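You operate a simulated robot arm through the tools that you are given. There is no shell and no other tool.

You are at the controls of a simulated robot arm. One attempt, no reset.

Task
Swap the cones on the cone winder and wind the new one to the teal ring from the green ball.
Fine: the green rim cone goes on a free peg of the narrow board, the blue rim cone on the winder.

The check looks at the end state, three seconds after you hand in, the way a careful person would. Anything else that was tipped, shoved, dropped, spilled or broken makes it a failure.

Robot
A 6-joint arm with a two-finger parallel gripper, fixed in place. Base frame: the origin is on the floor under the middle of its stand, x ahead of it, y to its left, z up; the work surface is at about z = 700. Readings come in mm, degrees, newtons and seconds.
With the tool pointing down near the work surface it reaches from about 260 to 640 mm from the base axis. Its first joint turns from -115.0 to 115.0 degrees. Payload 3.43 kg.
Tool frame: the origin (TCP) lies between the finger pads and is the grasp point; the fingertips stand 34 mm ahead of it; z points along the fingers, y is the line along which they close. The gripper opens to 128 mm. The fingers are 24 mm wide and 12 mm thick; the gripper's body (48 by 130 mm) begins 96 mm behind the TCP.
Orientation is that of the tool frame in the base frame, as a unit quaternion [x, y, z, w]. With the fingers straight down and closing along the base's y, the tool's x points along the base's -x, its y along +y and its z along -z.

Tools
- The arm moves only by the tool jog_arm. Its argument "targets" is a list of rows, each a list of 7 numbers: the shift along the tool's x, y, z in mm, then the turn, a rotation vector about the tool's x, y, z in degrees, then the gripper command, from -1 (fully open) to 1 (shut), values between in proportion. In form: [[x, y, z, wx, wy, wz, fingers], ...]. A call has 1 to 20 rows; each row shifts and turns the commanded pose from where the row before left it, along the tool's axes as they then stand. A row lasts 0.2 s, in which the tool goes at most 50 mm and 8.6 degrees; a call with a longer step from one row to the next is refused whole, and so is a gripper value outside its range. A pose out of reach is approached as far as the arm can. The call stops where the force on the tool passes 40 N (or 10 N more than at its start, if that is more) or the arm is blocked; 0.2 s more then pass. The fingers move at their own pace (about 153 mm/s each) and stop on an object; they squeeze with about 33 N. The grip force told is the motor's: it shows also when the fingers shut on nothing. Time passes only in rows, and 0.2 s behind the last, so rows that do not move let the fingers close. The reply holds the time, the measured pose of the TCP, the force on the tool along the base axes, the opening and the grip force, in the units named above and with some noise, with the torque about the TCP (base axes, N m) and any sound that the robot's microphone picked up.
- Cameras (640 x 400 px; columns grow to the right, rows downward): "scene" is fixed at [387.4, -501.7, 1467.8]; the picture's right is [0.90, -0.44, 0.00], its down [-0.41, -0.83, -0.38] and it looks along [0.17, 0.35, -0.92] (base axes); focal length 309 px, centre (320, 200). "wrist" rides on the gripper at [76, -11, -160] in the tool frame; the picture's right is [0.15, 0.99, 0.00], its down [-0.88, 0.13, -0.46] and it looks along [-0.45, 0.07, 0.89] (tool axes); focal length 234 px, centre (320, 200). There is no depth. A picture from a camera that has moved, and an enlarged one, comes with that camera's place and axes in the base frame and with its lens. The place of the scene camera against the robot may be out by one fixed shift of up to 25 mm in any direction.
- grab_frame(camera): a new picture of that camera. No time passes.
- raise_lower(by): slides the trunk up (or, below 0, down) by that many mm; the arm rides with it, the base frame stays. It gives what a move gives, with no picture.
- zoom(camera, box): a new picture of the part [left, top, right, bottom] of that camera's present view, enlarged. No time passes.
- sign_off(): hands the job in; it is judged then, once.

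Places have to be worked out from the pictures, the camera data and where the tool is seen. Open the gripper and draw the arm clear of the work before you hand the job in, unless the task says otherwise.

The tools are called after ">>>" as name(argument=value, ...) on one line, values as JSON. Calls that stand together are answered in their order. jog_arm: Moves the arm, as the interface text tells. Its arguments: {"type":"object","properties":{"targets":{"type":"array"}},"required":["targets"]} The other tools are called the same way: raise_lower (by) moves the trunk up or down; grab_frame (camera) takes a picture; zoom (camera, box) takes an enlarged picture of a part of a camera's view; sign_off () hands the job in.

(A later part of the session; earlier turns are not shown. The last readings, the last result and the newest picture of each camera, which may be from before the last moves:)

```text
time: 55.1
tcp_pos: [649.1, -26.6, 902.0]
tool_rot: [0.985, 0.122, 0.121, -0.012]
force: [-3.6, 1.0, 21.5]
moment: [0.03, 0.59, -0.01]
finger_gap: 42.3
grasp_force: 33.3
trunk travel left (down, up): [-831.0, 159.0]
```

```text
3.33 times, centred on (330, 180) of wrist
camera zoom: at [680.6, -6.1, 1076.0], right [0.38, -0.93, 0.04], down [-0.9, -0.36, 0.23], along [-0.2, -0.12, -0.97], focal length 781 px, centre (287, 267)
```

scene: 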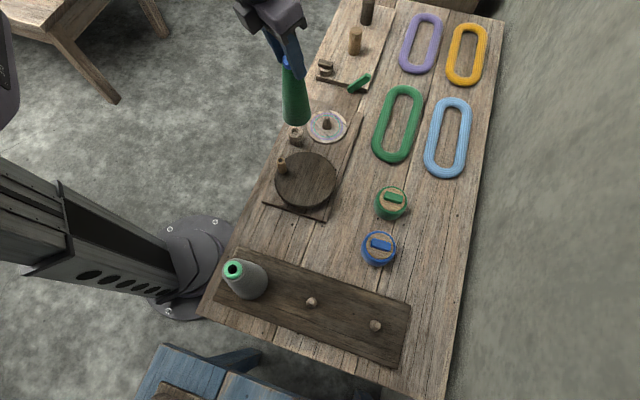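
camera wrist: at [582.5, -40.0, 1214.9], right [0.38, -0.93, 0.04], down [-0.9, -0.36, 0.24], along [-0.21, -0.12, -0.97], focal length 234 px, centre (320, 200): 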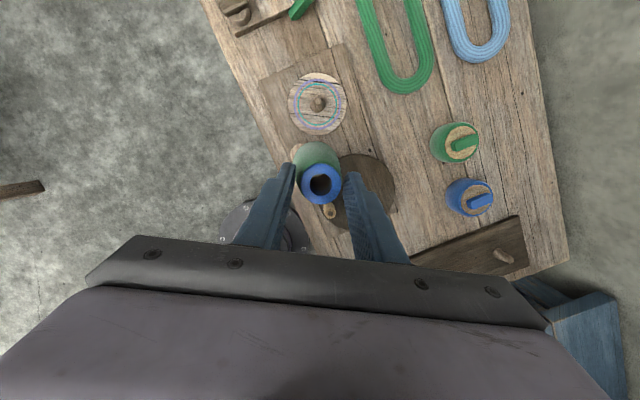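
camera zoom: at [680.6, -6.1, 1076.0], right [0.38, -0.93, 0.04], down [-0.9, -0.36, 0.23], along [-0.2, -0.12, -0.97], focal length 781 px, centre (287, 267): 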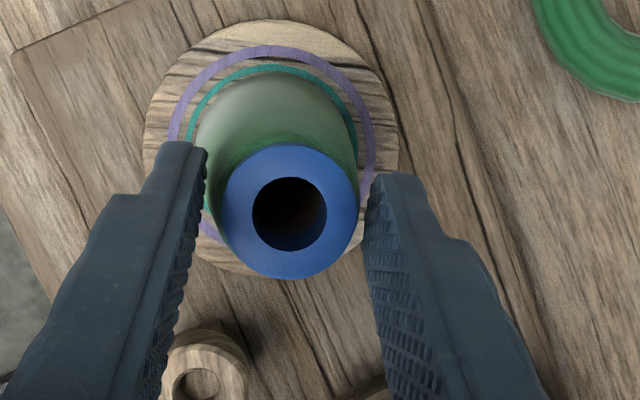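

It has touched about 5 mm high, likely resting on the taper of the spindle. I relieve the pressure slightly and open so it can settle and self-centre.

>>> raise_lower(by=3)

>>> jog_arm(targets=[[0, 0, 0, 0, 0, 0, 0.3], [0, 0, 0, 0, 0, 0, 0.2], [0, 0, 0, 0, 0, 0, 0.1], [0, 0, 0, 0, 0, 0, 0.1]])

>>> zoom(camera="scene", box=[290, 60, 370, 150])

>>> zoom(camera="wrist", box=[260, 120, 400, 240])

```text
time: 55.6
tcp_pos: [650.0, -26.3, 900.8]
tool_rot: [0.985, 0.122, 0.119, -0.012]
force: [1.6, 1.2, 12.6]
moment: [0.14, -0.77, 0.05]
finger_gap: 42.3
grasp_force: 33.3
trunk travel left (down, up): [-834.0, 156.0]
```

```text
time: 56.6
tcp_pos: [650.0, -26.3, 899.1]
tool_rot: [0.986, 0.121, 0.116, -0.013]
force: [-0.4, 0.2, -0.5]
moment: [0.02, -0.02, 0.0]
finger_gap: 57.3
grasp_force: 0.1
trunk travel left (down, up): [-834.0, 156.0]
```

```text
4.44 times, centred on (330, 105) of scene
camera zoom: at [387.4, -501.7, 1467.8], right [0.9, -0.44, 0.0], down [-0.41, -0.83, -0.38], along [0.17, 0.35, -0.92], focal length 1374 px, centre (276, 622)
```

zoom: 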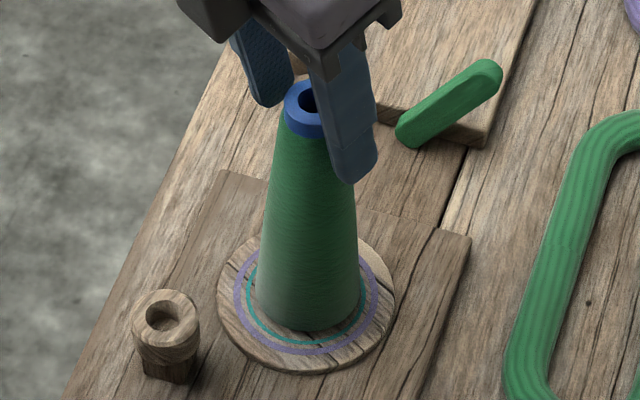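

```text
3.33 times, centred on (330, 180) of wrist
camera zoom: at [682.3, -6.3, 1074.4], right [0.38, -0.93, 0.04], down [-0.9, -0.36, 0.24], along [-0.21, -0.12, -0.97], focal length 781 px, centre (287, 267)
```

zoom: 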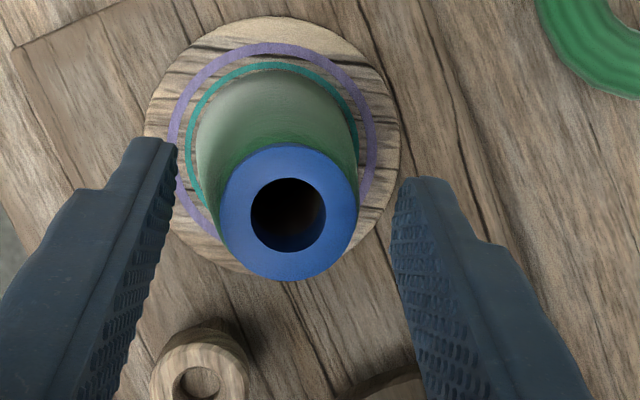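

Rim axis computes to (656, -25), right over the spindle, and the cone stands upright. I open fully and rise clear.

>>> jog_arm(targets=[[0, 0, 0, 0, 0, 0, -0.5], [0, 0, 0, 0, 0, 0, -1], [0, 0, 0, 0, 0, 0, -1], [0, 0, 0, 0, 0, 0, -1]])

>>> raise_lower(by=70)

>>> zoom(camera="scene", box=[290, 60, 370, 150])

>>> grab_frame(camera="wrist")

```text
time: 57.6
tcp_pos: [649.9, -26.8, 900.0]
tool_rot: [0.986, 0.121, 0.116, -0.013]
force: [-0.1, 0.3, 0.5]
moment: [0.0, 0.0, 0.01]
finger_gap: 128.2
grasp_force: 0.0
trunk travel left (down, up): [-834.0, 156.0]
```

```text
time: 58.7
tcp_pos: [649.8, -25.8, 970.5]
tool_rot: [0.986, 0.121, 0.117, -0.012]
force: [0.5, 0.0, -0.2]
moment: [0.02, -0.02, -0.03]
finger_gap: 127.9
grasp_force: 0.1
trunk travel left (down, up): [-904.0, 86.0]
```

```text
4.44 times, centred on (330, 105) of scene
camera zoom: at [387.4, -501.7, 1467.8], right [0.9, -0.44, 0.0], down [-0.41, -0.83, -0.38], along [0.17, 0.35, -0.92], focal length 1374 px, centre (276, 622)
```

zoom: 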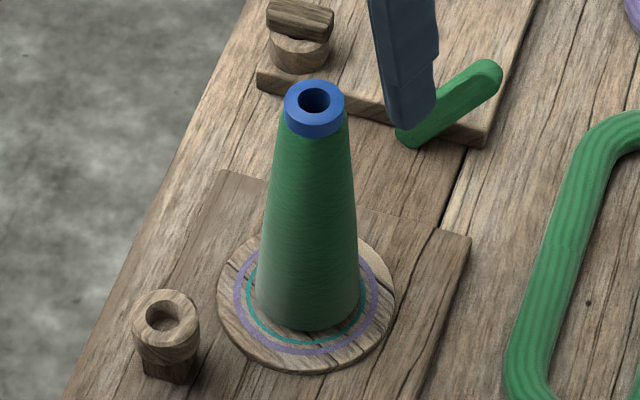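

```text
taken
camera wrist: at [682.4, -6.2, 1144.4], right [0.38, -0.93, 0.04], down [-0.9, -0.36, 0.24], along [-0.21, -0.12, -0.97], focal length 234 px, centre (320, 200)
```

wrist: 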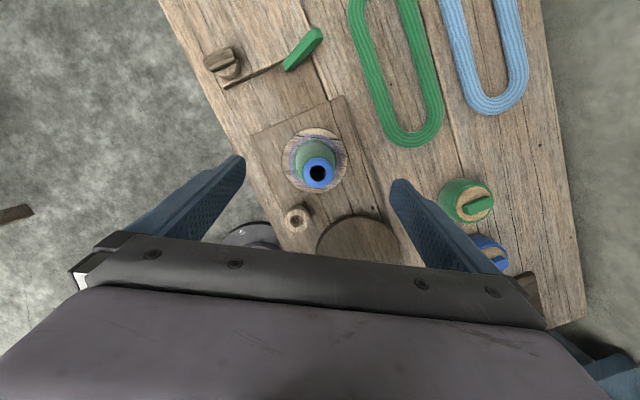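

The cone swap is done: blue-rim cone stands on the spindle, green-rim cone on the left peg. Next I need the green ball's toggle; I back away and unwind the wrist the other way so I can approach the bar square to its sides.

>>> jog_arm(targets=[[-28.3, 15.1, -12.9, 0, 0, 0, -1], [-28.3, 15.1, -12.9, 0, 0, 0, -1], [-28.3, 15.1, -12.9, 0, 0, 0, -1], [-28.3, 15.1, -12.9, 0, 0, 0, -1], [-28.3, 15.1, -12.9, 0, 0, 0, -1], [0, 0, 0, 0, -6.75, 0, -1], [0, 0, 0, 0, -6.75, 0, -1], [0, 0, 0, 0, 0, -8.5, -1], [0, 0, 0, 0, 0, -8.5, -1], [0, 0, 0, 0, 0, -8.5, -1], [0, 0, 0, 0, 0, -8.5, -1], [0, 0, 0, 0, 0, -8.5, -1], [0, 0, 0, 0, 0, -8.5, -1], [0, 0, 0, 0, 0, -8.5, -1], [0, 0, 0, 0, 0, -8.5, -1], [0, 0, 0, 0, 0, -8.5, -1], [0, 0, 0, 0, 0, -8.5, -1], [0, 0, 0, 0, 0, -8.5, -1], [0, 0, 0, 0, 0, -8.5, -1]])

>>> jog_arm(targets=[[0, 0, 0, 0, 0, -8.5, -1], [0, 0, 0, 0, 0, -8.5, -1], [0, 0, 0, 0, 0, -8.5, -1], [0, 0, 0, 0, 0, -8.5, -1], [0, 0, 0, 0, 0, -8.5, -1], [0, 0, 0, 0, 0, -8.5, -1], [0, 0, 0, 0, 0, -8.5, -1], [0, 0, 0, 0, 0, -8.5, -1], [0, 0, 0, 0, 0, -8.5, -1], [0, 0, 0, 0, 0, -8.5, -1], [0, 0, 0, 0, 0, -8.5, -1], [0, 0, 0, 0, 0, -8.5, -1], [0, 0, 0, 0, 0, -8.5, -1], [0, 0, 0, 0, 0, -8.5, -1], [0, 0, 0, 0, 0, -8.5, -1], [0, 0, 0, 0, 0, -8.5, -1], [0, 0, 0, 0, 0, -8.5, -1], [0, 0, 0, 0, 0, -8.5, -1], [0, 0, 0, 0, 0, -8.5, -1], [0, 0, 0, 0, 0, -8.5, -1]])

>>> grab_frame(camera="wrist")

>>> grab_frame(camera="scene")

```text
time: 62.7
tcp_pos: [520.0, -137.0, 1000.2]
tool_rot: [0.529, 0.848, -0.001, 0.0]
force: [-0.4, 0.0, -0.4]
moment: [0.01, 0.03, 0.02]
finger_gap: 127.8
grasp_force: 0.0
trunk travel left (down, up): [-904.0, 86.0]
```

```text
time: 66.9
tcp_pos: [519.7, -136.8, 1000.5]
tool_rot: [0.799, -0.601, 0.002, 0.001]
force: [-0.1, -0.4, 0.2]
moment: [-0.02, 0.01, 0.02]
finger_gap: 127.6
grasp_force: 0.2
trunk travel left (down, up): [-904.0, 86.0]
```

```text
taken
camera wrist: at [551.2, -205.9, 1161.3], right [-0.91, -0.42, 0.0], down [-0.37, 0.81, 0.45], along [-0.19, 0.41, -0.89], focal length 234 px, centre (320, 200)
```

wrist: 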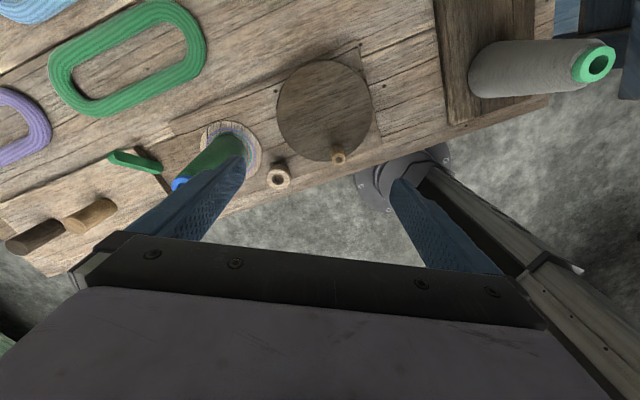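

```text
taken
```

scene: 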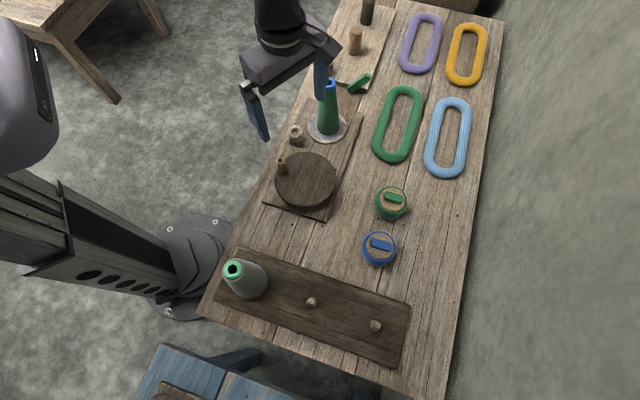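

Tool x is at azimuth -74°; I continue to -48° (along the table's width, matching the bar) and tilt 35° outward.

>>> jog_arm(targets=[[0, 0, 0, 0, 0, -8.6, -1], [0, 0, 0, 0, 0, -8.6, -1], [0, 0, 0, 0, 0, -8.6, -1], [0, 0, 0, 0, 7, 0, -1], [0, 0, 0, 0, 7, 0, -1], [0, 0, 0, 0, 7, 0, -1], [0, 0, 0, 0, 7, 0, -1], [0, 0, 0, 0, 7, 0, -1], [0, 0, 0, 0, 0, 0, -1]])

>>> grab_frame(camera="wrist")

>>> grab_frame(camera="scene")

```text
time: 68.9
tcp_pos: [519.0, -135.6, 1000.3]
tool_rot: [0.87, -0.389, 0.276, 0.123]
force: [-0.7, 0.2, -0.3]
moment: [0.01, -0.02, -0.01]
finger_gap: 128.1
grasp_force: 0.0
trunk travel left (down, up): [-904.0, 86.0]
```

```text
taken
camera wrist: at [508.0, -106.1, 1175.5], right [-0.66, -0.75, 0.09], down [-0.75, 0.65, -0.13], along [0.05, -0.15, -0.99], focal length 234 px, centre (320, 200)
```

wrist: 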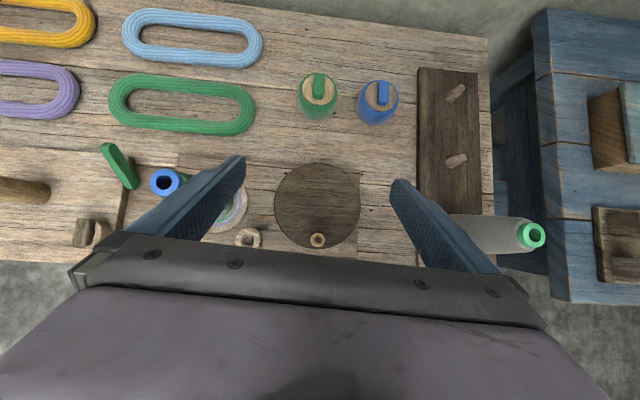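

```text
taken
```

scene: 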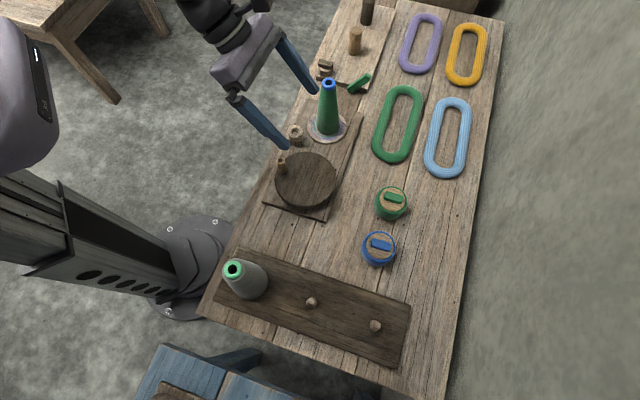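

Orientation matches the table axes and the bars nicely. I zoom on the balls.

>>> zoom(camera="wrist", box=[280, 55, 420, 135])

>>> zoom(camera="wrist", box=[60, 130, 380, 260])

```text
4.57 times, centred on (350, 95) of wrist
camera zoom: at [508.0, -106.1, 1175.5], right [-0.66, -0.75, 0.09], down [-0.75, 0.65, -0.13], along [0.05, -0.15, -0.99], focal length 1070 px, centre (183, 680)
```

zoom: 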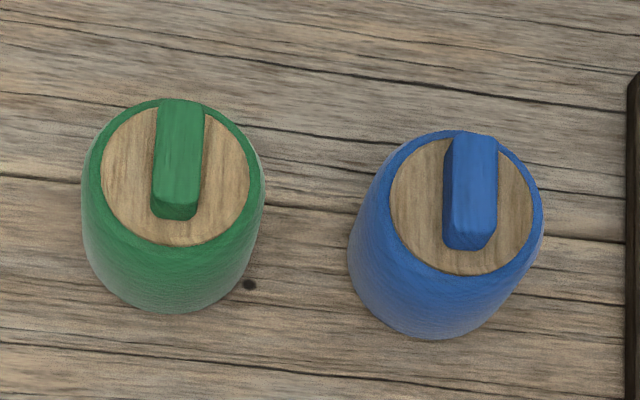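

```text
2.00 times, centred on (220, 195) of wrist
camera zoom: at [508.0, -106.1, 1175.5], right [-0.66, -0.75, 0.09], down [-0.75, 0.65, -0.13], along [0.05, -0.15, -0.99], focal length 468 px, centre (520, 210)
```

zoom: 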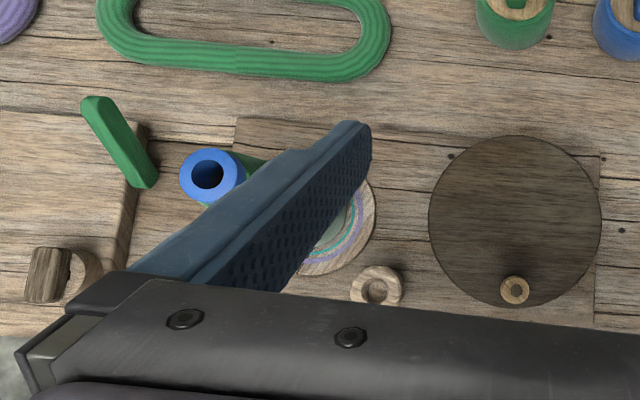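

The toggle bar top is near (693, -308, 772), at 750 mm radius. I lower the trunk to bring the shoulder into a better height and reach out toward a hover above it.

>>> raise_lower(by=-100)

>>> jog_arm(targets=[[29.7, -2.4, 25.6, 0, 0, 0, -1], [29.7, -2.4, 25.6, 0, 0, 0, -1], [29.7, -2.4, 25.6, 0, 0, 0, -1], [29.7, -2.4, 25.6, 0, 0, 0, -1], [0, 0, 0, 0, 0, 0, -1]])

>>> grab_frame(camera="wrist")

>>> grab_frame(camera="scene")

```text
time: 70.2
tcp_pos: [521.2, -135.2, 899.2]
tool_rot: [0.87, -0.389, 0.275, 0.125]
force: [-0.2, 0.4, 1.0]
moment: [0.02, -0.03, -0.01]
finger_gap: 128.2
grasp_force: 0.1
trunk travel left (down, up): [-804.0, 186.0]
```

```text
time: 71.4
tcp_pos: [628.7, -247.7, 884.7]
tool_rot: [0.87, -0.389, 0.276, 0.123]
force: [-0.4, -0.3, 0.2]
moment: [-0.01, -0.03, -0.02]
finger_gap: 128.2
grasp_force: 0.1
trunk travel left (down, up): [-804.0, 186.0]
```

```text
taken
camera wrist: at [618.2, -217.1, 1060.2], right [-0.66, -0.75, 0.09], down [-0.75, 0.65, -0.14], along [0.05, -0.15, -0.99], focal length 234 px, centre (320, 200)
```

wrist: 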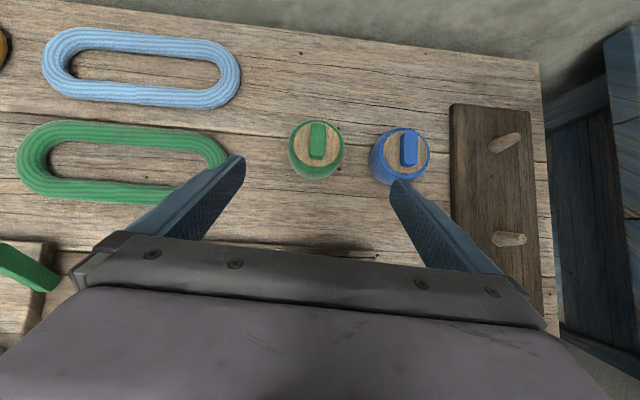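

```text
taken
```

scene: 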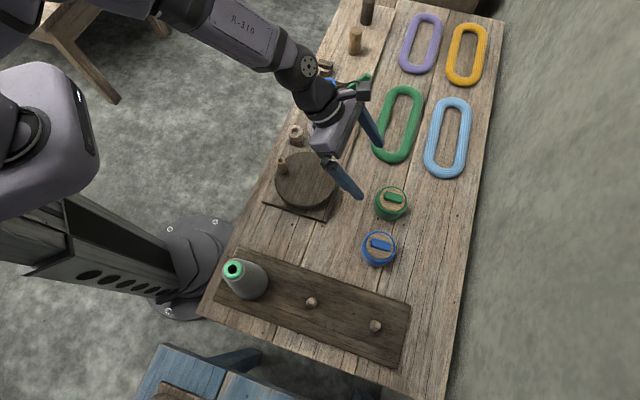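

Reach is fine so far and the green toggle is directly ahead in the closing plane. I zoom.

>>> zoom(camera="wrist", box=[270, 105, 370, 195])

>>> zoom(camera="scene", box=[300, 60, 420, 280])

```text
4.44 times, centred on (320, 150) of wrist
camera zoom: at [618.2, -217.1, 1060.2], right [-0.66, -0.75, 0.09], down [-0.75, 0.65, -0.14], along [0.05, -0.15, -0.99], focal length 1041 px, centre (320, 422)
```

zoom: 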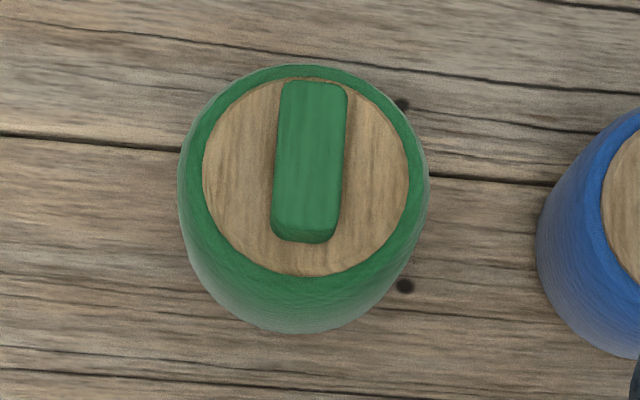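

```text
1.82 times, centred on (360, 170) of scene
camera zoom: at [387.4, -501.7, 1467.8], right [0.9, -0.44, 0.0], down [-0.41, -0.83, -0.38], along [0.17, 0.35, -0.92], focal length 562 px, centre (247, 254)
```

zoom: 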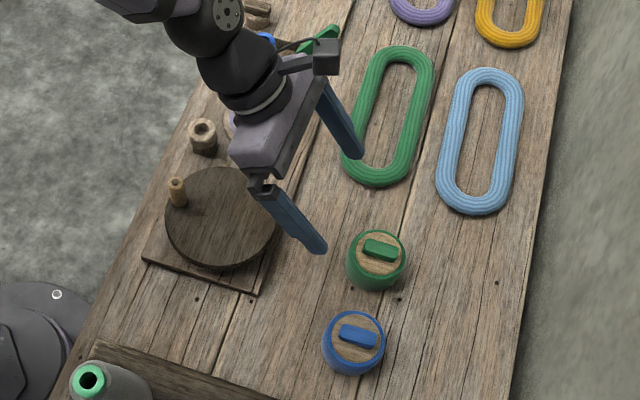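

Bar measures about 40 x 18 mm, azimuth about -44.5°, centre (692, -310), top near z=778. I fine-turn the yaw, move to a hover, and pre-close the fingers to 34 mm.

>>> jog_arm(targets=[[0, 0, 0, 2.07, 0, -2.94, -1], [21, 0, 36, 0, 0, 0, 0.0], [21, 0, 36, 0, 0, 0, 0.47], [0, 0, 0, 0, 0, 0, 0.47], [0, 0, 0, 0, 0, 0, 0.47]])

>>> grab_frame(camera="wrist")

>>> zoom(camera="wrist", box=[250, 115, 390, 235])

>>> zoom(camera="scene", box=[320, 130, 440, 270])

```text
time: 72.6
tcp_pos: [683.4, -298.5, 850.9]
tool_rot: [0.882, -0.362, 0.28, 0.116]
force: [-0.6, -0.6, -0.9]
moment: [0.01, -0.04, 0.03]
finger_gap: 33.7
grasp_force: 0.1
trunk travel left (down, up): [-804.0, 186.0]
```

```text
taken
camera wrist: at [669.8, -270.1, 1026.2], right [-0.61, -0.79, 0.09], down [-0.79, 0.6, -0.13], along [0.05, -0.15, -0.99], focal length 234 px, centre (320, 200)
```

wrist: 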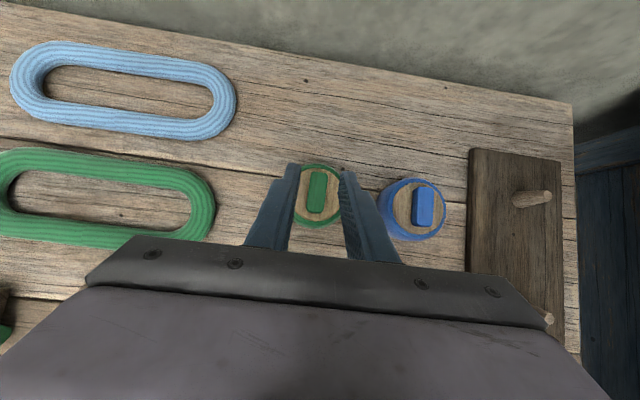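

```text
3.33 times, centred on (320, 175) of wrist
camera zoom: at [669.8, -270.1, 1026.2], right [-0.61, -0.79, 0.09], down [-0.79, 0.6, -0.13], along [0.05, -0.15, -0.99], focal length 781 px, centre (320, 283)
```

zoom: 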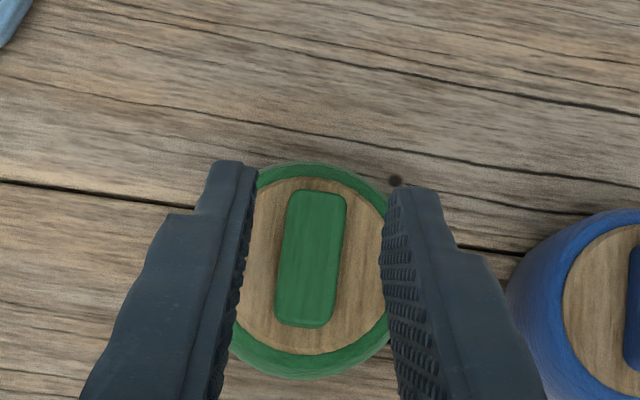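

```text
2.86 times, centred on (380, 200) of scene
camera zoom: at [387.4, -501.7, 1467.8], right [0.9, -0.44, 0.0], down [-0.41, -0.83, -0.38], along [0.17, 0.35, -0.92], focal length 883 px, centre (149, 200)
```

zoom: 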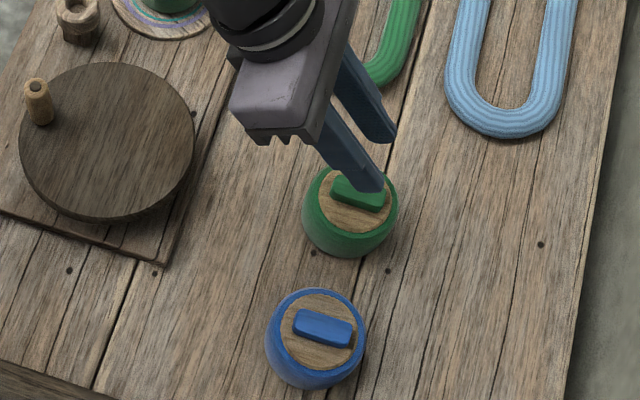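

Yaw is matched within 1–2°. The bar is 2.4 mm off in the closing direction; I correct and descend to just above.

>>> jog_arm(targets=[[1.6, 2.5, 1.2, 0, 0, 0, 0.47], [-6.07, 0, 8.57, 0, 0, 0, 0.47], [-6.07, 0, 8.57, 0, 0, 0, 0.47], [-6.07, 0, 8.57, 0, 0, 0, 0.47], [0, 0, 0, 0, 0, 0, 0.47]])

>>> zoom(camera="wrist", box=[250, 115, 390, 235])

>>> zoom(camera="scene", box=[350, 160, 430, 240])

```text
time: 73.8
tcp_pos: [683.7, -301.6, 818.2]
tool_rot: [0.882, -0.361, 0.279, 0.115]
force: [0.5, 0.5, 0.3]
moment: [0.02, 0.0, 0.01]
finger_gap: 33.8
grasp_force: 0.1
trunk travel left (down, up): [-804.0, 186.0]
```

```text
3.33 times, centred on (320, 175) of wrist
camera zoom: at [671.6, -273.2, 993.9], right [-0.61, -0.79, 0.09], down [-0.79, 0.6, -0.14], along [0.06, -0.15, -0.99], focal length 781 px, centre (320, 283)
```

zoom: 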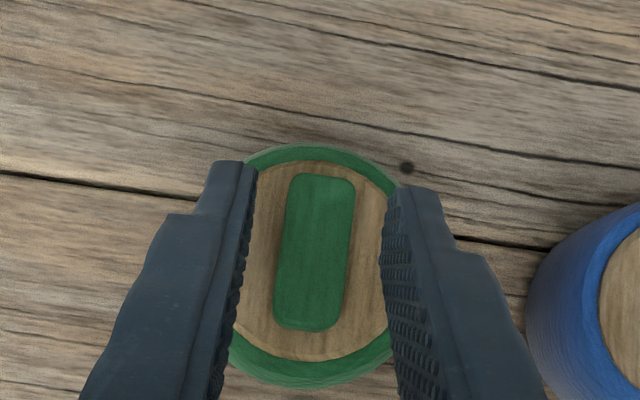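

```text
5.00 times, centred on (390, 200) of scene
camera zoom: at [387.4, -501.7, 1467.8], right [0.9, -0.44, 0.0], down [-0.41, -0.83, -0.38], along [0.17, 0.35, -0.92], focal length 1546 px, centre (-30, 200)
```

zoom: 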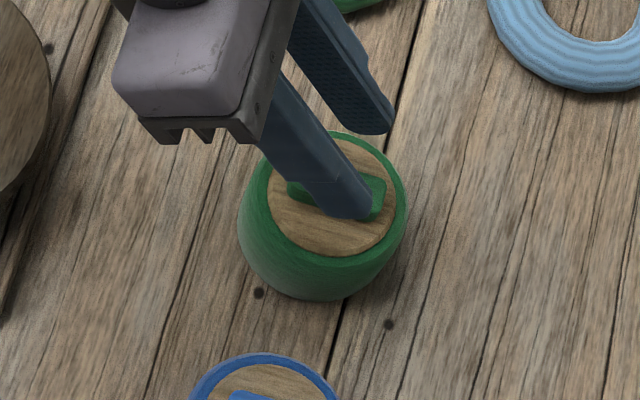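

Bar is centred between the fingers. I descend slowly another 12 mm, watching for contact.

>>> jog_arm(targets=[[-2.31, 0, 3.27, 0, 0, 0, 0.47], [-2.31, 0, 3.27, 0, 0, 0, 0.47], [-2.31, 0, 3.27, 0, 0, 0, 0.47], [0, 0, 0, 0, 0, 0, 0.47]])

>>> zoom(camera="wrist", box=[270, 135, 370, 215])

>>> zoom(camera="scene", box=[350, 160, 430, 240])

```text
time: 74.8
tcp_pos: [684.4, -303.0, 806.5]
tool_rot: [0.882, -0.361, 0.28, 0.115]
force: [0.1, -0.8, 0.1]
moment: [0.0, 0.02, 0.0]
finger_gap: 33.9
grasp_force: 0.0
trunk travel left (down, up): [-804.0, 186.0]
```

```text
5.00 times, centred on (320, 175) of wrist
camera zoom: at [670.7, -273.3, 981.6], right [-0.61, -0.79, 0.09], down [-0.79, 0.6, -0.14], along [0.06, -0.15, -0.99], focal length 1171 px, centre (320, 325)
```

zoom: 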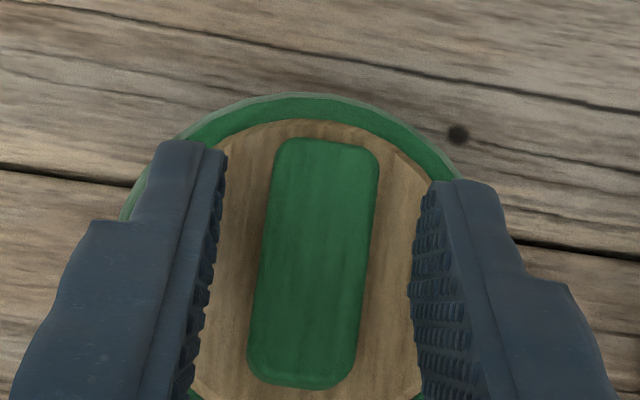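

```text
5.00 times, centred on (390, 200) of scene
camera zoom: at [387.4, -501.7, 1467.8], right [0.9, -0.44, 0.0], down [-0.41, -0.83, -0.38], along [0.17, 0.35, -0.92], focal length 1546 px, centre (-30, 200)
```

zoom: 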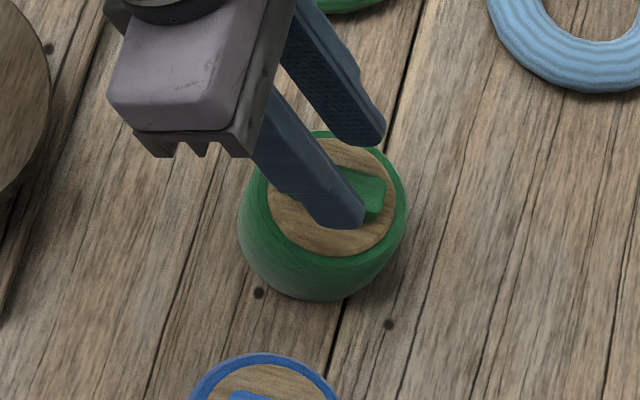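

No contact yet; I go down in 2 mm steps.

>>> jog_arm(targets=[[-1.16, 0, 1.63, 0, 0, 0, 0.47], [-1.16, 0, 1.63, 0, 0, 0, 0.47], [0, 0, 0, 0, 0, 0, 0.47]])

>>> jog_arm(targets=[[-1.16, 0, 1.63, 0, 0, 0, 0.47], [-0.6, 0, 0.8, 0, 0, 0, 0.47], [0, 0, 0, 0, 0, 0, 0.47]])

>>> zoom(camera="scene", box=[350, 160, 430, 240])

```text
time: 75.6
tcp_pos: [684.7, -302.2, 801.2]
tool_rot: [0.882, -0.362, 0.279, 0.116]
force: [0.7, -0.2, 0.4]
moment: [0.02, 0.01, 0.01]
finger_gap: 34.0
grasp_force: 0.0
trunk travel left (down, up): [-804.0, 186.0]
```

```text
time: 76.4
tcp_pos: [683.9, -302.1, 798.2]
tool_rot: [0.881, -0.362, 0.28, 0.116]
force: [0.7, -0.2, -0.1]
moment: [0.0, 0.01, 0.0]
finger_gap: 33.9
grasp_force: 0.1
trunk travel left (down, up): [-804.0, 186.0]
```

```text
5.00 times, centred on (390, 200) of scene
camera zoom: at [387.4, -501.7, 1467.8], right [0.9, -0.44, 0.0], down [-0.41, -0.83, -0.38], along [0.17, 0.35, -0.92], focal length 1546 px, centre (-30, 200)
```

zoom: 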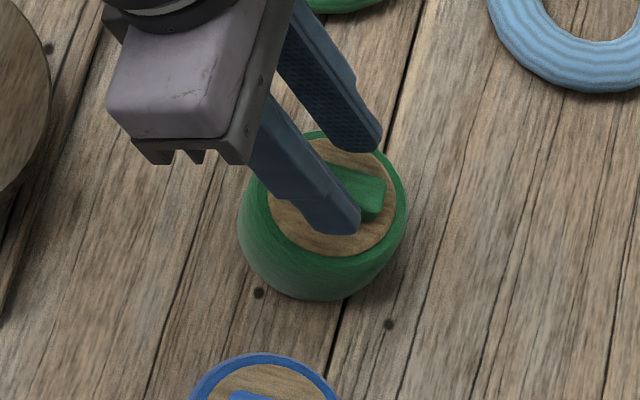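

>>> jog_arm(targets=[[-1.16, 0, 1.63, 0, 0, 0, 0.47], [-0.6, 0, 0.8, 0, 0, 0, 0.47], [0, 0, 0, 0, 0, 0, 0.47]])

>>> jog_arm(targets=[[-1.16, 0, 1.63, 0, 0, 0, 0.47], [-0.6, 0, 0.8, 0, 0, 0, 0.47], [0, 0, 0, 0, 0, 0, 0.47]])

>>> zoom(camera="wrist", box=[270, 135, 370, 215])

>>> zoom(camera="scene", box=[350, 160, 430, 240])

```text
time: 77.2
tcp_pos: [683.8, -301.2, 795.8]
tool_rot: [0.882, -0.362, 0.279, 0.115]
force: [-0.2, 0.8, 0.6]
moment: [0.02, 0.02, 0.05]
finger_gap: 33.9
grasp_force: 0.1
trunk travel left (down, up): [-804.0, 186.0]
```

```text
time: 78.0
tcp_pos: [683.6, -302.2, 793.2]
tool_rot: [0.882, -0.362, 0.28, 0.116]
force: [-0.6, 0.0, -0.1]
moment: [0.02, 0.0, 0.05]
finger_gap: 34.0
grasp_force: 0.1
trunk travel left (down, up): [-804.0, 186.0]
```

```text
5.00 times, centred on (320, 175) of wrist
camera zoom: at [670.4, -273.2, 968.9], right [-0.61, -0.79, 0.09], down [-0.79, 0.6, -0.13], along [0.06, -0.15, -0.99], focal length 1171 px, centre (320, 325)
```

zoom: 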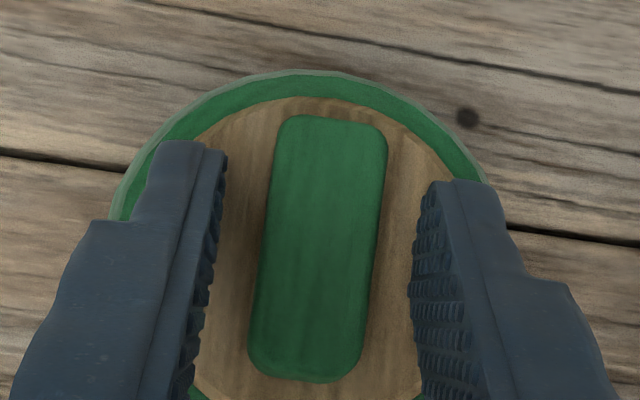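

```text
5.00 times, centred on (390, 200) of scene
camera zoom: at [387.4, -501.7, 1467.8], right [0.9, -0.44, 0.0], down [-0.41, -0.83, -0.38], along [0.17, 0.35, -0.92], focal length 1546 px, centre (-30, 200)
```

zoom: 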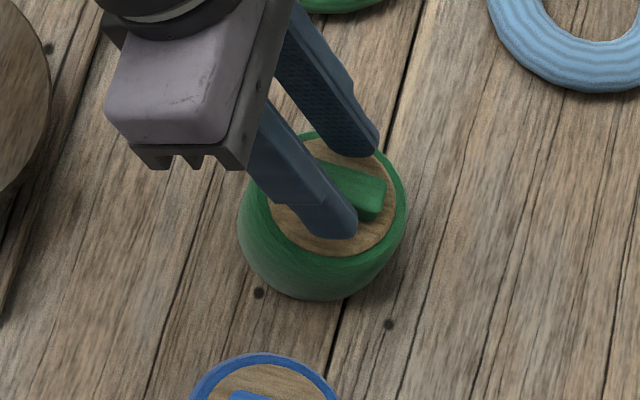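

Still no contact; continuing carefully.

>>> jog_arm(targets=[[-1.16, 0, 1.63, 0, 0, 0, 0.47], [-0.6, 0, 0.8, 0, 0, 0, 0.47], [0, 0, 0, 0, 0, 0, 0.47]])

>>> jog_arm(targets=[[-1.16, 0, 1.63, 0, 0, 0, 0.47], [-0.6, 0, 0.8, 0, 0, 0, 0.47], [0, 0, 0, 0, 0, 0, 0.47]])

>>> zoom(camera="scene", box=[350, 160, 430, 240])

```text
time: 78.8
tcp_pos: [683.5, -302.6, 790.5]
tool_rot: [0.882, -0.361, 0.28, 0.115]
force: [-0.8, 0.1, 0.2]
moment: [0.01, -0.01, 0.0]
finger_gap: 33.7
grasp_force: 0.1
trunk travel left (down, up): [-804.0, 186.0]
```

```text
time: 79.6
tcp_pos: [683.3, -303.0, 790.7]
tool_rot: [0.881, -0.362, 0.281, 0.115]
force: [-1.4, 0.2, 8.2]
moment: [-0.05, 0.04, -0.06]
finger_gap: 33.2
grasp_force: 0.0
trunk travel left (down, up): [-804.0, 186.0]
```

```text
5.00 times, centred on (390, 200) of scene
camera zoom: at [387.4, -501.7, 1467.8], right [0.9, -0.44, 0.0], down [-0.41, -0.83, -0.38], along [0.17, 0.35, -0.92], focal length 1546 px, centre (-30, 200)
```

zoom: 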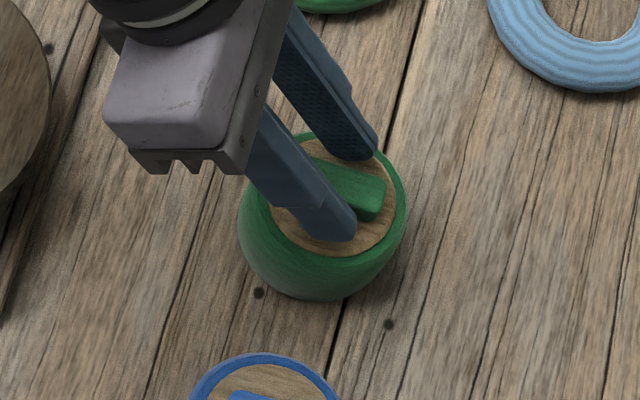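

Finger ends touch the wooden disc (8 N) – disc top is at about z=756. I rise 2.5 mm and close on the bar.

>>> jog_arm(targets=[[1.7, 0, -2.4, 0, 0, 0, 0.47], [0, 0, 0, 0, 0, 0, 0.6], [0, 0, 0, 0, 0, 0, 1], [0, 0, 0, 0, 0, 0, 1], [0, 0, 0, 0, 0, 0, 1]])

>>> zoom(camera="wrist", box=[270, 135, 370, 215])

>>> zoom(camera="scene", box=[350, 160, 430, 240])

```text
time: 80.8
tcp_pos: [682.8, -300.2, 788.7]
tool_rot: [0.882, -0.362, 0.279, 0.115]
force: [-0.4, 0.3, 1.9]
moment: [0.03, 0.03, 0.0]
finger_gap: 18.3
grasp_force: 33.3
trunk travel left (down, up): [-804.0, 186.0]
```

```text
5.00 times, centred on (320, 175) of wrist
camera zoom: at [670.0, -272.8, 965.3], right [-0.61, -0.79, 0.09], down [-0.79, 0.6, -0.13], along [0.05, -0.15, -0.99], focal length 1171 px, centre (320, 325)
```

zoom: 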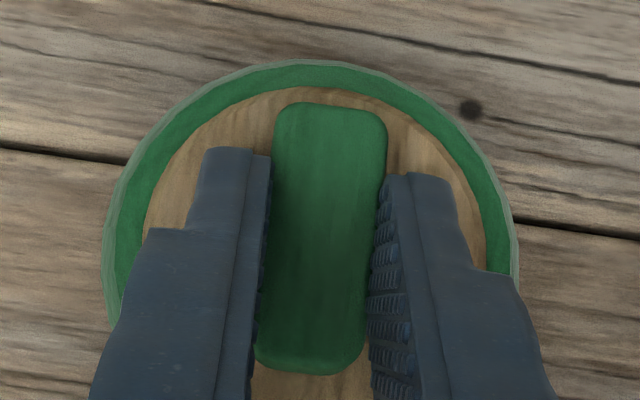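

```text
5.00 times, centred on (390, 200) of scene
camera zoom: at [387.4, -501.7, 1467.8], right [0.9, -0.44, 0.0], down [-0.41, -0.83, -0.38], along [0.17, 0.35, -0.92], focal length 1546 px, centre (-30, 200)
```

zoom: 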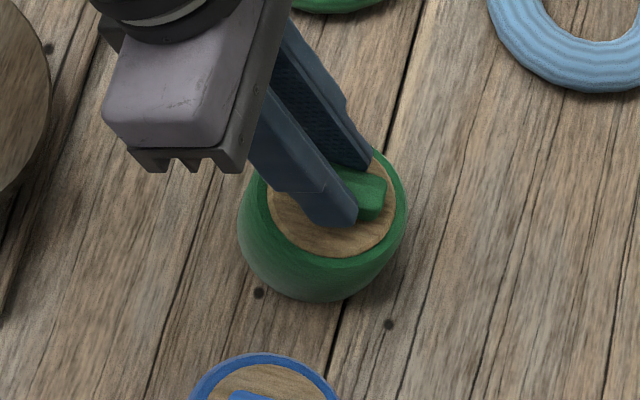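

Gripped at 18.3 mm. I lift slowly 15 mm to see whether the bar comes out of the ball.

>>> jog_arm(targets=[[1.2, 0, -1.6, 0, 0, 0, 1], [2.3, 0, -3.3, 0, 0, 0, 1], [2.3, 0, -3.3, 0, 0, 0, 1], [2.9, 0, -4.1, 0, 0, 0, 1], [0, 0, 0, 0, 0, 0, 1]])

>>> zoom(camera="scene", box=[350, 160, 430, 240])

>>> zoom(camera="wrist", box=[270, 135, 370, 215])

```text
time: 82.0
tcp_pos: [683.7, -302.0, 805.5]
tool_rot: [0.882, -0.362, 0.28, 0.115]
force: [0.2, 0.2, 0.2]
moment: [0.0, -0.02, -0.04]
finger_gap: 18.2
grasp_force: 33.4
trunk travel left (down, up): [-804.0, 186.0]
```

```text
5.00 times, centred on (390, 200) of scene
camera zoom: at [387.4, -501.7, 1467.8], right [0.9, -0.44, 0.0], down [-0.41, -0.83, -0.38], along [0.17, 0.35, -0.92], focal length 1546 px, centre (-30, 200)
```

zoom: 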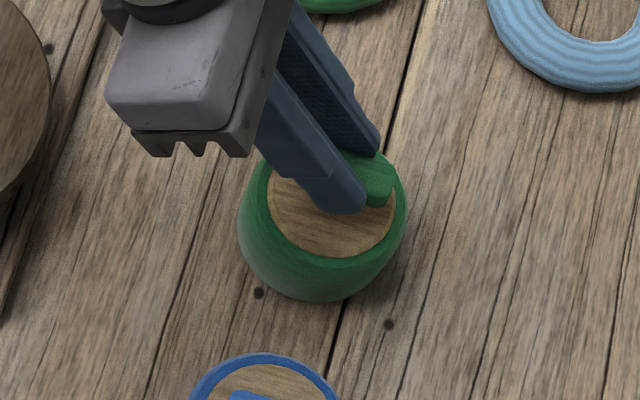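

```text
5.00 times, centred on (320, 175) of wrist
camera zoom: at [670.1, -272.6, 981.2], right [-0.61, -0.79, 0.09], down [-0.79, 0.6, -0.13], along [0.06, -0.15, -0.99], focal length 1171 px, centre (320, 325)
```

zoom: 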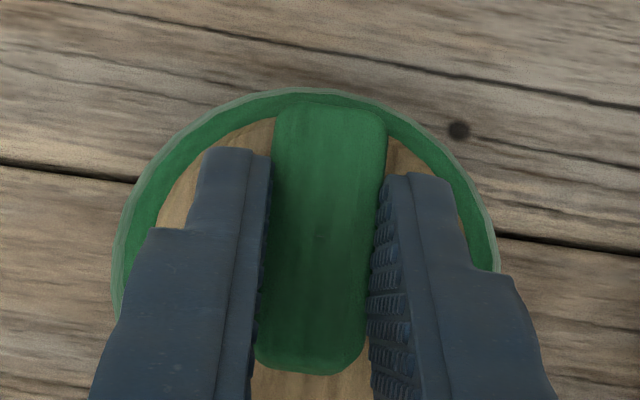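

The toggle lifts free while the ball stays put – it is the yarn-end piece. I raise it higher to see its underside shape.

>>> jog_arm(targets=[[8.7, 0, -12.2, 0, 0, 0, 1], [11.6, 0, -16.3, 0, 0, 0, 1], [11.6, 0, -16.3, 0, 0, 0, 1], [11.6, 0, -16.3, 0, 0, 0, 1], [0, 0, 0, 0, 0, 0, 1]])

>>> zoom(camera="scene", box=[340, 130, 440, 240])

>>> zoom(camera="wrist", box=[270, 135, 370, 215])

```text
time: 83.2
tcp_pos: [684.2, -303.2, 879.1]
tool_rot: [0.882, -0.363, 0.278, 0.116]
force: [0.9, -0.9, 0.1]
moment: [0.02, 0.02, -0.01]
finger_gap: 18.3
grasp_force: 32.7
trunk travel left (down, up): [-804.0, 186.0]
```

```text
3.64 times, centred on (390, 185) of scene
camera zoom: at [387.4, -501.7, 1467.8], right [0.9, -0.44, 0.0], down [-0.41, -0.83, -0.38], along [0.17, 0.35, -0.92], focal length 1124 px, centre (66, 254)
```

zoom: 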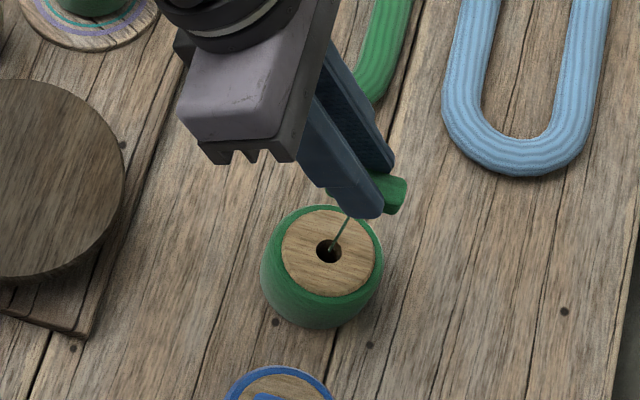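

```text
5.00 times, centred on (320, 175) of wrist
camera zoom: at [670.6, -272.8, 1054.5], right [-0.61, -0.79, 0.09], down [-0.79, 0.6, -0.13], along [0.05, -0.15, -0.99], focal length 1171 px, centre (320, 325)
```

zoom: 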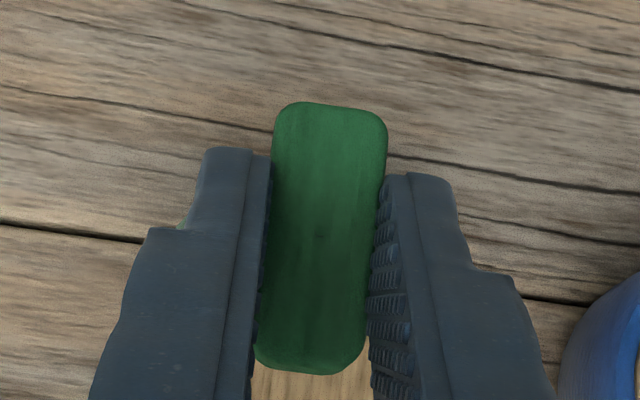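

A yarn runs from the ball's hole to the toggle, confirming it must go into the winder's cup. I carry it over toward the cup, stopping short so the wrist camera sees the cup.

>>> jog_arm(targets=[[-7.8, -2.8, -5.6, 0, 0, 0, 1], [-15.6, -5.6, -11.1, 0, 0, 0, 1], [-23.5, -8.3, -16.7, 0, 0, 0, 1], [-27.4, -9.7, -19.5, 0, 0, 0, 1], [-27.4, -9.7, -19.5, 0, 0, 0, 1], [-27.4, -9.7, -19.5, 0, 0, 0, 1], [-27.4, -9.7, -19.5, 0, 0, 0, 1], [-27.4, -9.7, -19.5, 0, 0, 0, 1], [-27.4, -9.7, -19.5, 0, 0, 0, 1], [-27.4, -9.7, -19.5, 0, 0, 0, 1], [-27.4, -9.7, -19.5, 0, 0, 0, 1], [-15.6, -5.6, -11.1, 0, 0, 0, 1], [-10.2, -3.6, -7.2, 0, 0, 0, 1], [0, 0, 0, 0, 0, 0, 1]])

>>> grab_frame(camera="wrist")

>>> grab_frame(camera="scene")

```text
time: 86.2
tcp_pos: [501.6, 24.5, 881.5]
tool_rot: [0.882, -0.362, 0.279, 0.116]
force: [0.4, -0.3, -0.4]
moment: [0.0, 0.01, -0.02]
finger_gap: 18.4
grasp_force: 33.2
trunk travel left (down, up): [-804.0, 186.0]
```

```text
taken
camera wrist: at [488.6, 53.6, 1056.7], right [-0.61, -0.79, 0.09], down [-0.79, 0.6, -0.14], along [0.06, -0.15, -0.99], focal length 234 px, centre (320, 200)
```

wrist: 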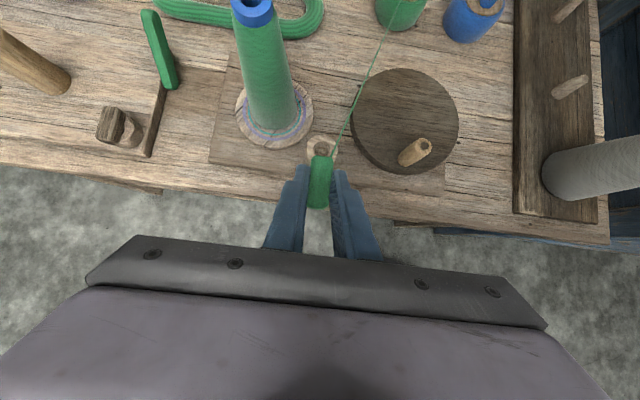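

```text
taken
```

scene: 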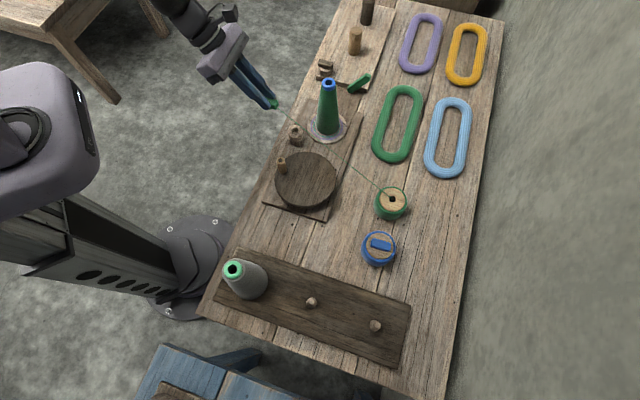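

The yarn trails from the ball to the toggle. I zoom on the cup and on the far station's cup for how its toggle sits.

>>> zoom(camera="wrist", box=[280, 120, 370, 220])

>>> zoom(camera="wrist", box=[80, 80, 180, 170])

>>> zoom(camera="wrist", box=[330, 50, 470, 190])

>>> zoom(camera="scene", box=[250, 70, 350, 160])

```text
4.00 times, centred on (325, 170) of wrist
camera zoom: at [488.6, 53.6, 1056.7], right [-0.61, -0.79, 0.09], down [-0.79, 0.6, -0.14], along [0.06, -0.15, -0.99], focal length 937 px, centre (300, 320)
```

zoom: 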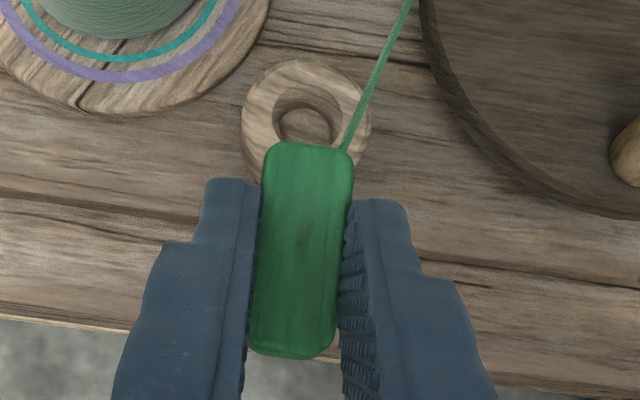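

```text
4.44 times, centred on (130, 125) of wrist
camera zoom: at [488.6, 53.6, 1056.7], right [-0.61, -0.79, 0.09], down [-0.79, 0.6, -0.14], along [0.06, -0.15, -0.99], focal length 1041 px, centre (1164, 533)
```

zoom: 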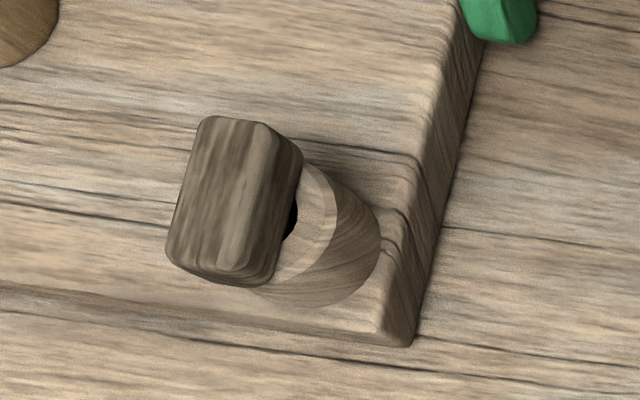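

```text
2.86 times, centred on (400, 120) of wrist
camera zoom: at [488.6, 53.6, 1056.7], right [-0.61, -0.79, 0.09], down [-0.79, 0.6, -0.14], along [0.06, -0.15, -0.99], focal length 669 px, centre (91, 429)
```

zoom: 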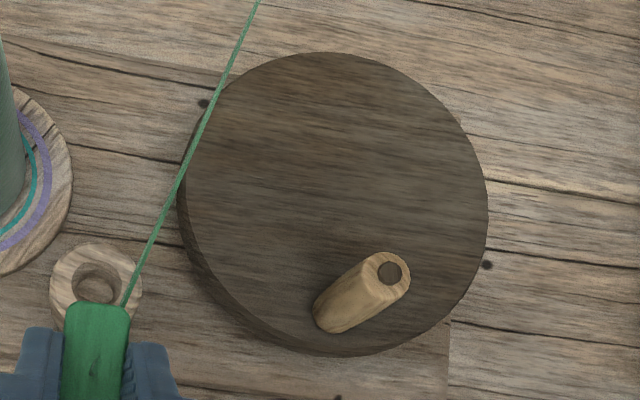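

```text
4.44 times, centred on (300, 115) of scene
camera zoom: at [387.4, -501.7, 1467.8], right [0.9, -0.44, 0.0], down [-0.41, -0.83, -0.38], along [0.17, 0.35, -0.92], focal length 1374 px, centre (409, 578)
```

zoom: 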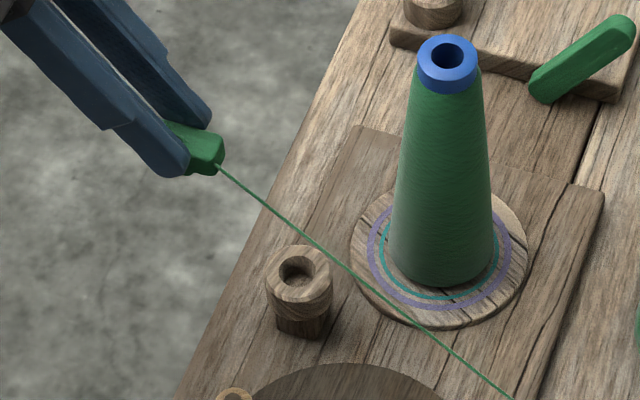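

Combining views puts the cup's hole near (555.5, -31.5) with its top near z≈763. I lower beside it so bar and cup are at similar depth, for an accurate relative measurement.

>>> jog_arm(targets=[[-12, 0, 17, 0, 0, 0, 1], [-14.5, 0, 20.5, 0, 0, 0, 1], [-12, 0, 17, 0, 0, 0, 1], [0, 0, 0, 0, 0, 0, 1]])

>>> zoom(camera="wrist", box=[270, 100, 370, 220])

>>> zoom(camera="scene", box=[250, 80, 330, 160])

```text
time: 87.2
tcp_pos: [500.7, 22.5, 816.4]
tool_rot: [0.882, -0.361, 0.279, 0.116]
force: [0.1, -0.3, 0.0]
moment: [0.03, -0.03, 0.01]
finger_gap: 18.4
grasp_force: 33.1
trunk travel left (down, up): [-804.0, 186.0]
```

```text
3.33 times, centred on (320, 160) of wrist
camera zoom: at [487.5, 52.4, 991.0], right [-0.61, -0.79, 0.09], down [-0.79, 0.6, -0.13], along [0.06, -0.15, -0.99], focal length 781 px, centre (320, 333)
```

zoom: 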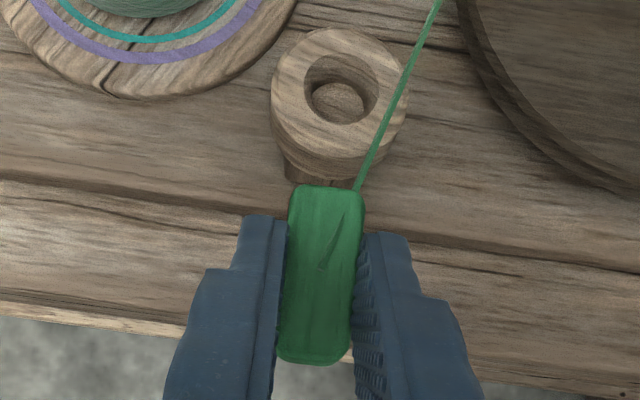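

```text
5.00 times, centred on (290, 120) of scene
camera zoom: at [387.4, -501.7, 1467.8], right [0.9, -0.44, 0.0], down [-0.41, -0.83, -0.38], along [0.17, 0.35, -0.92], focal length 1546 px, centre (470, 600)
```

zoom: 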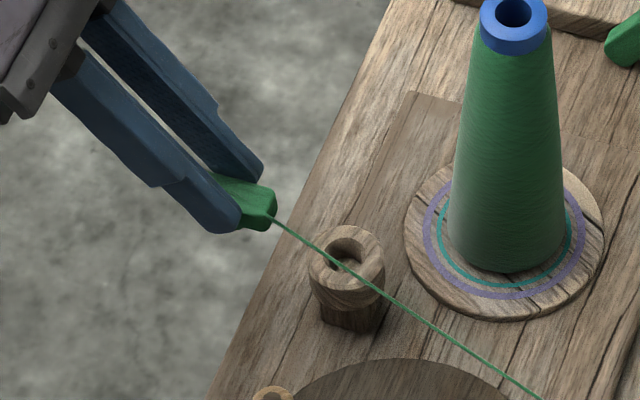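

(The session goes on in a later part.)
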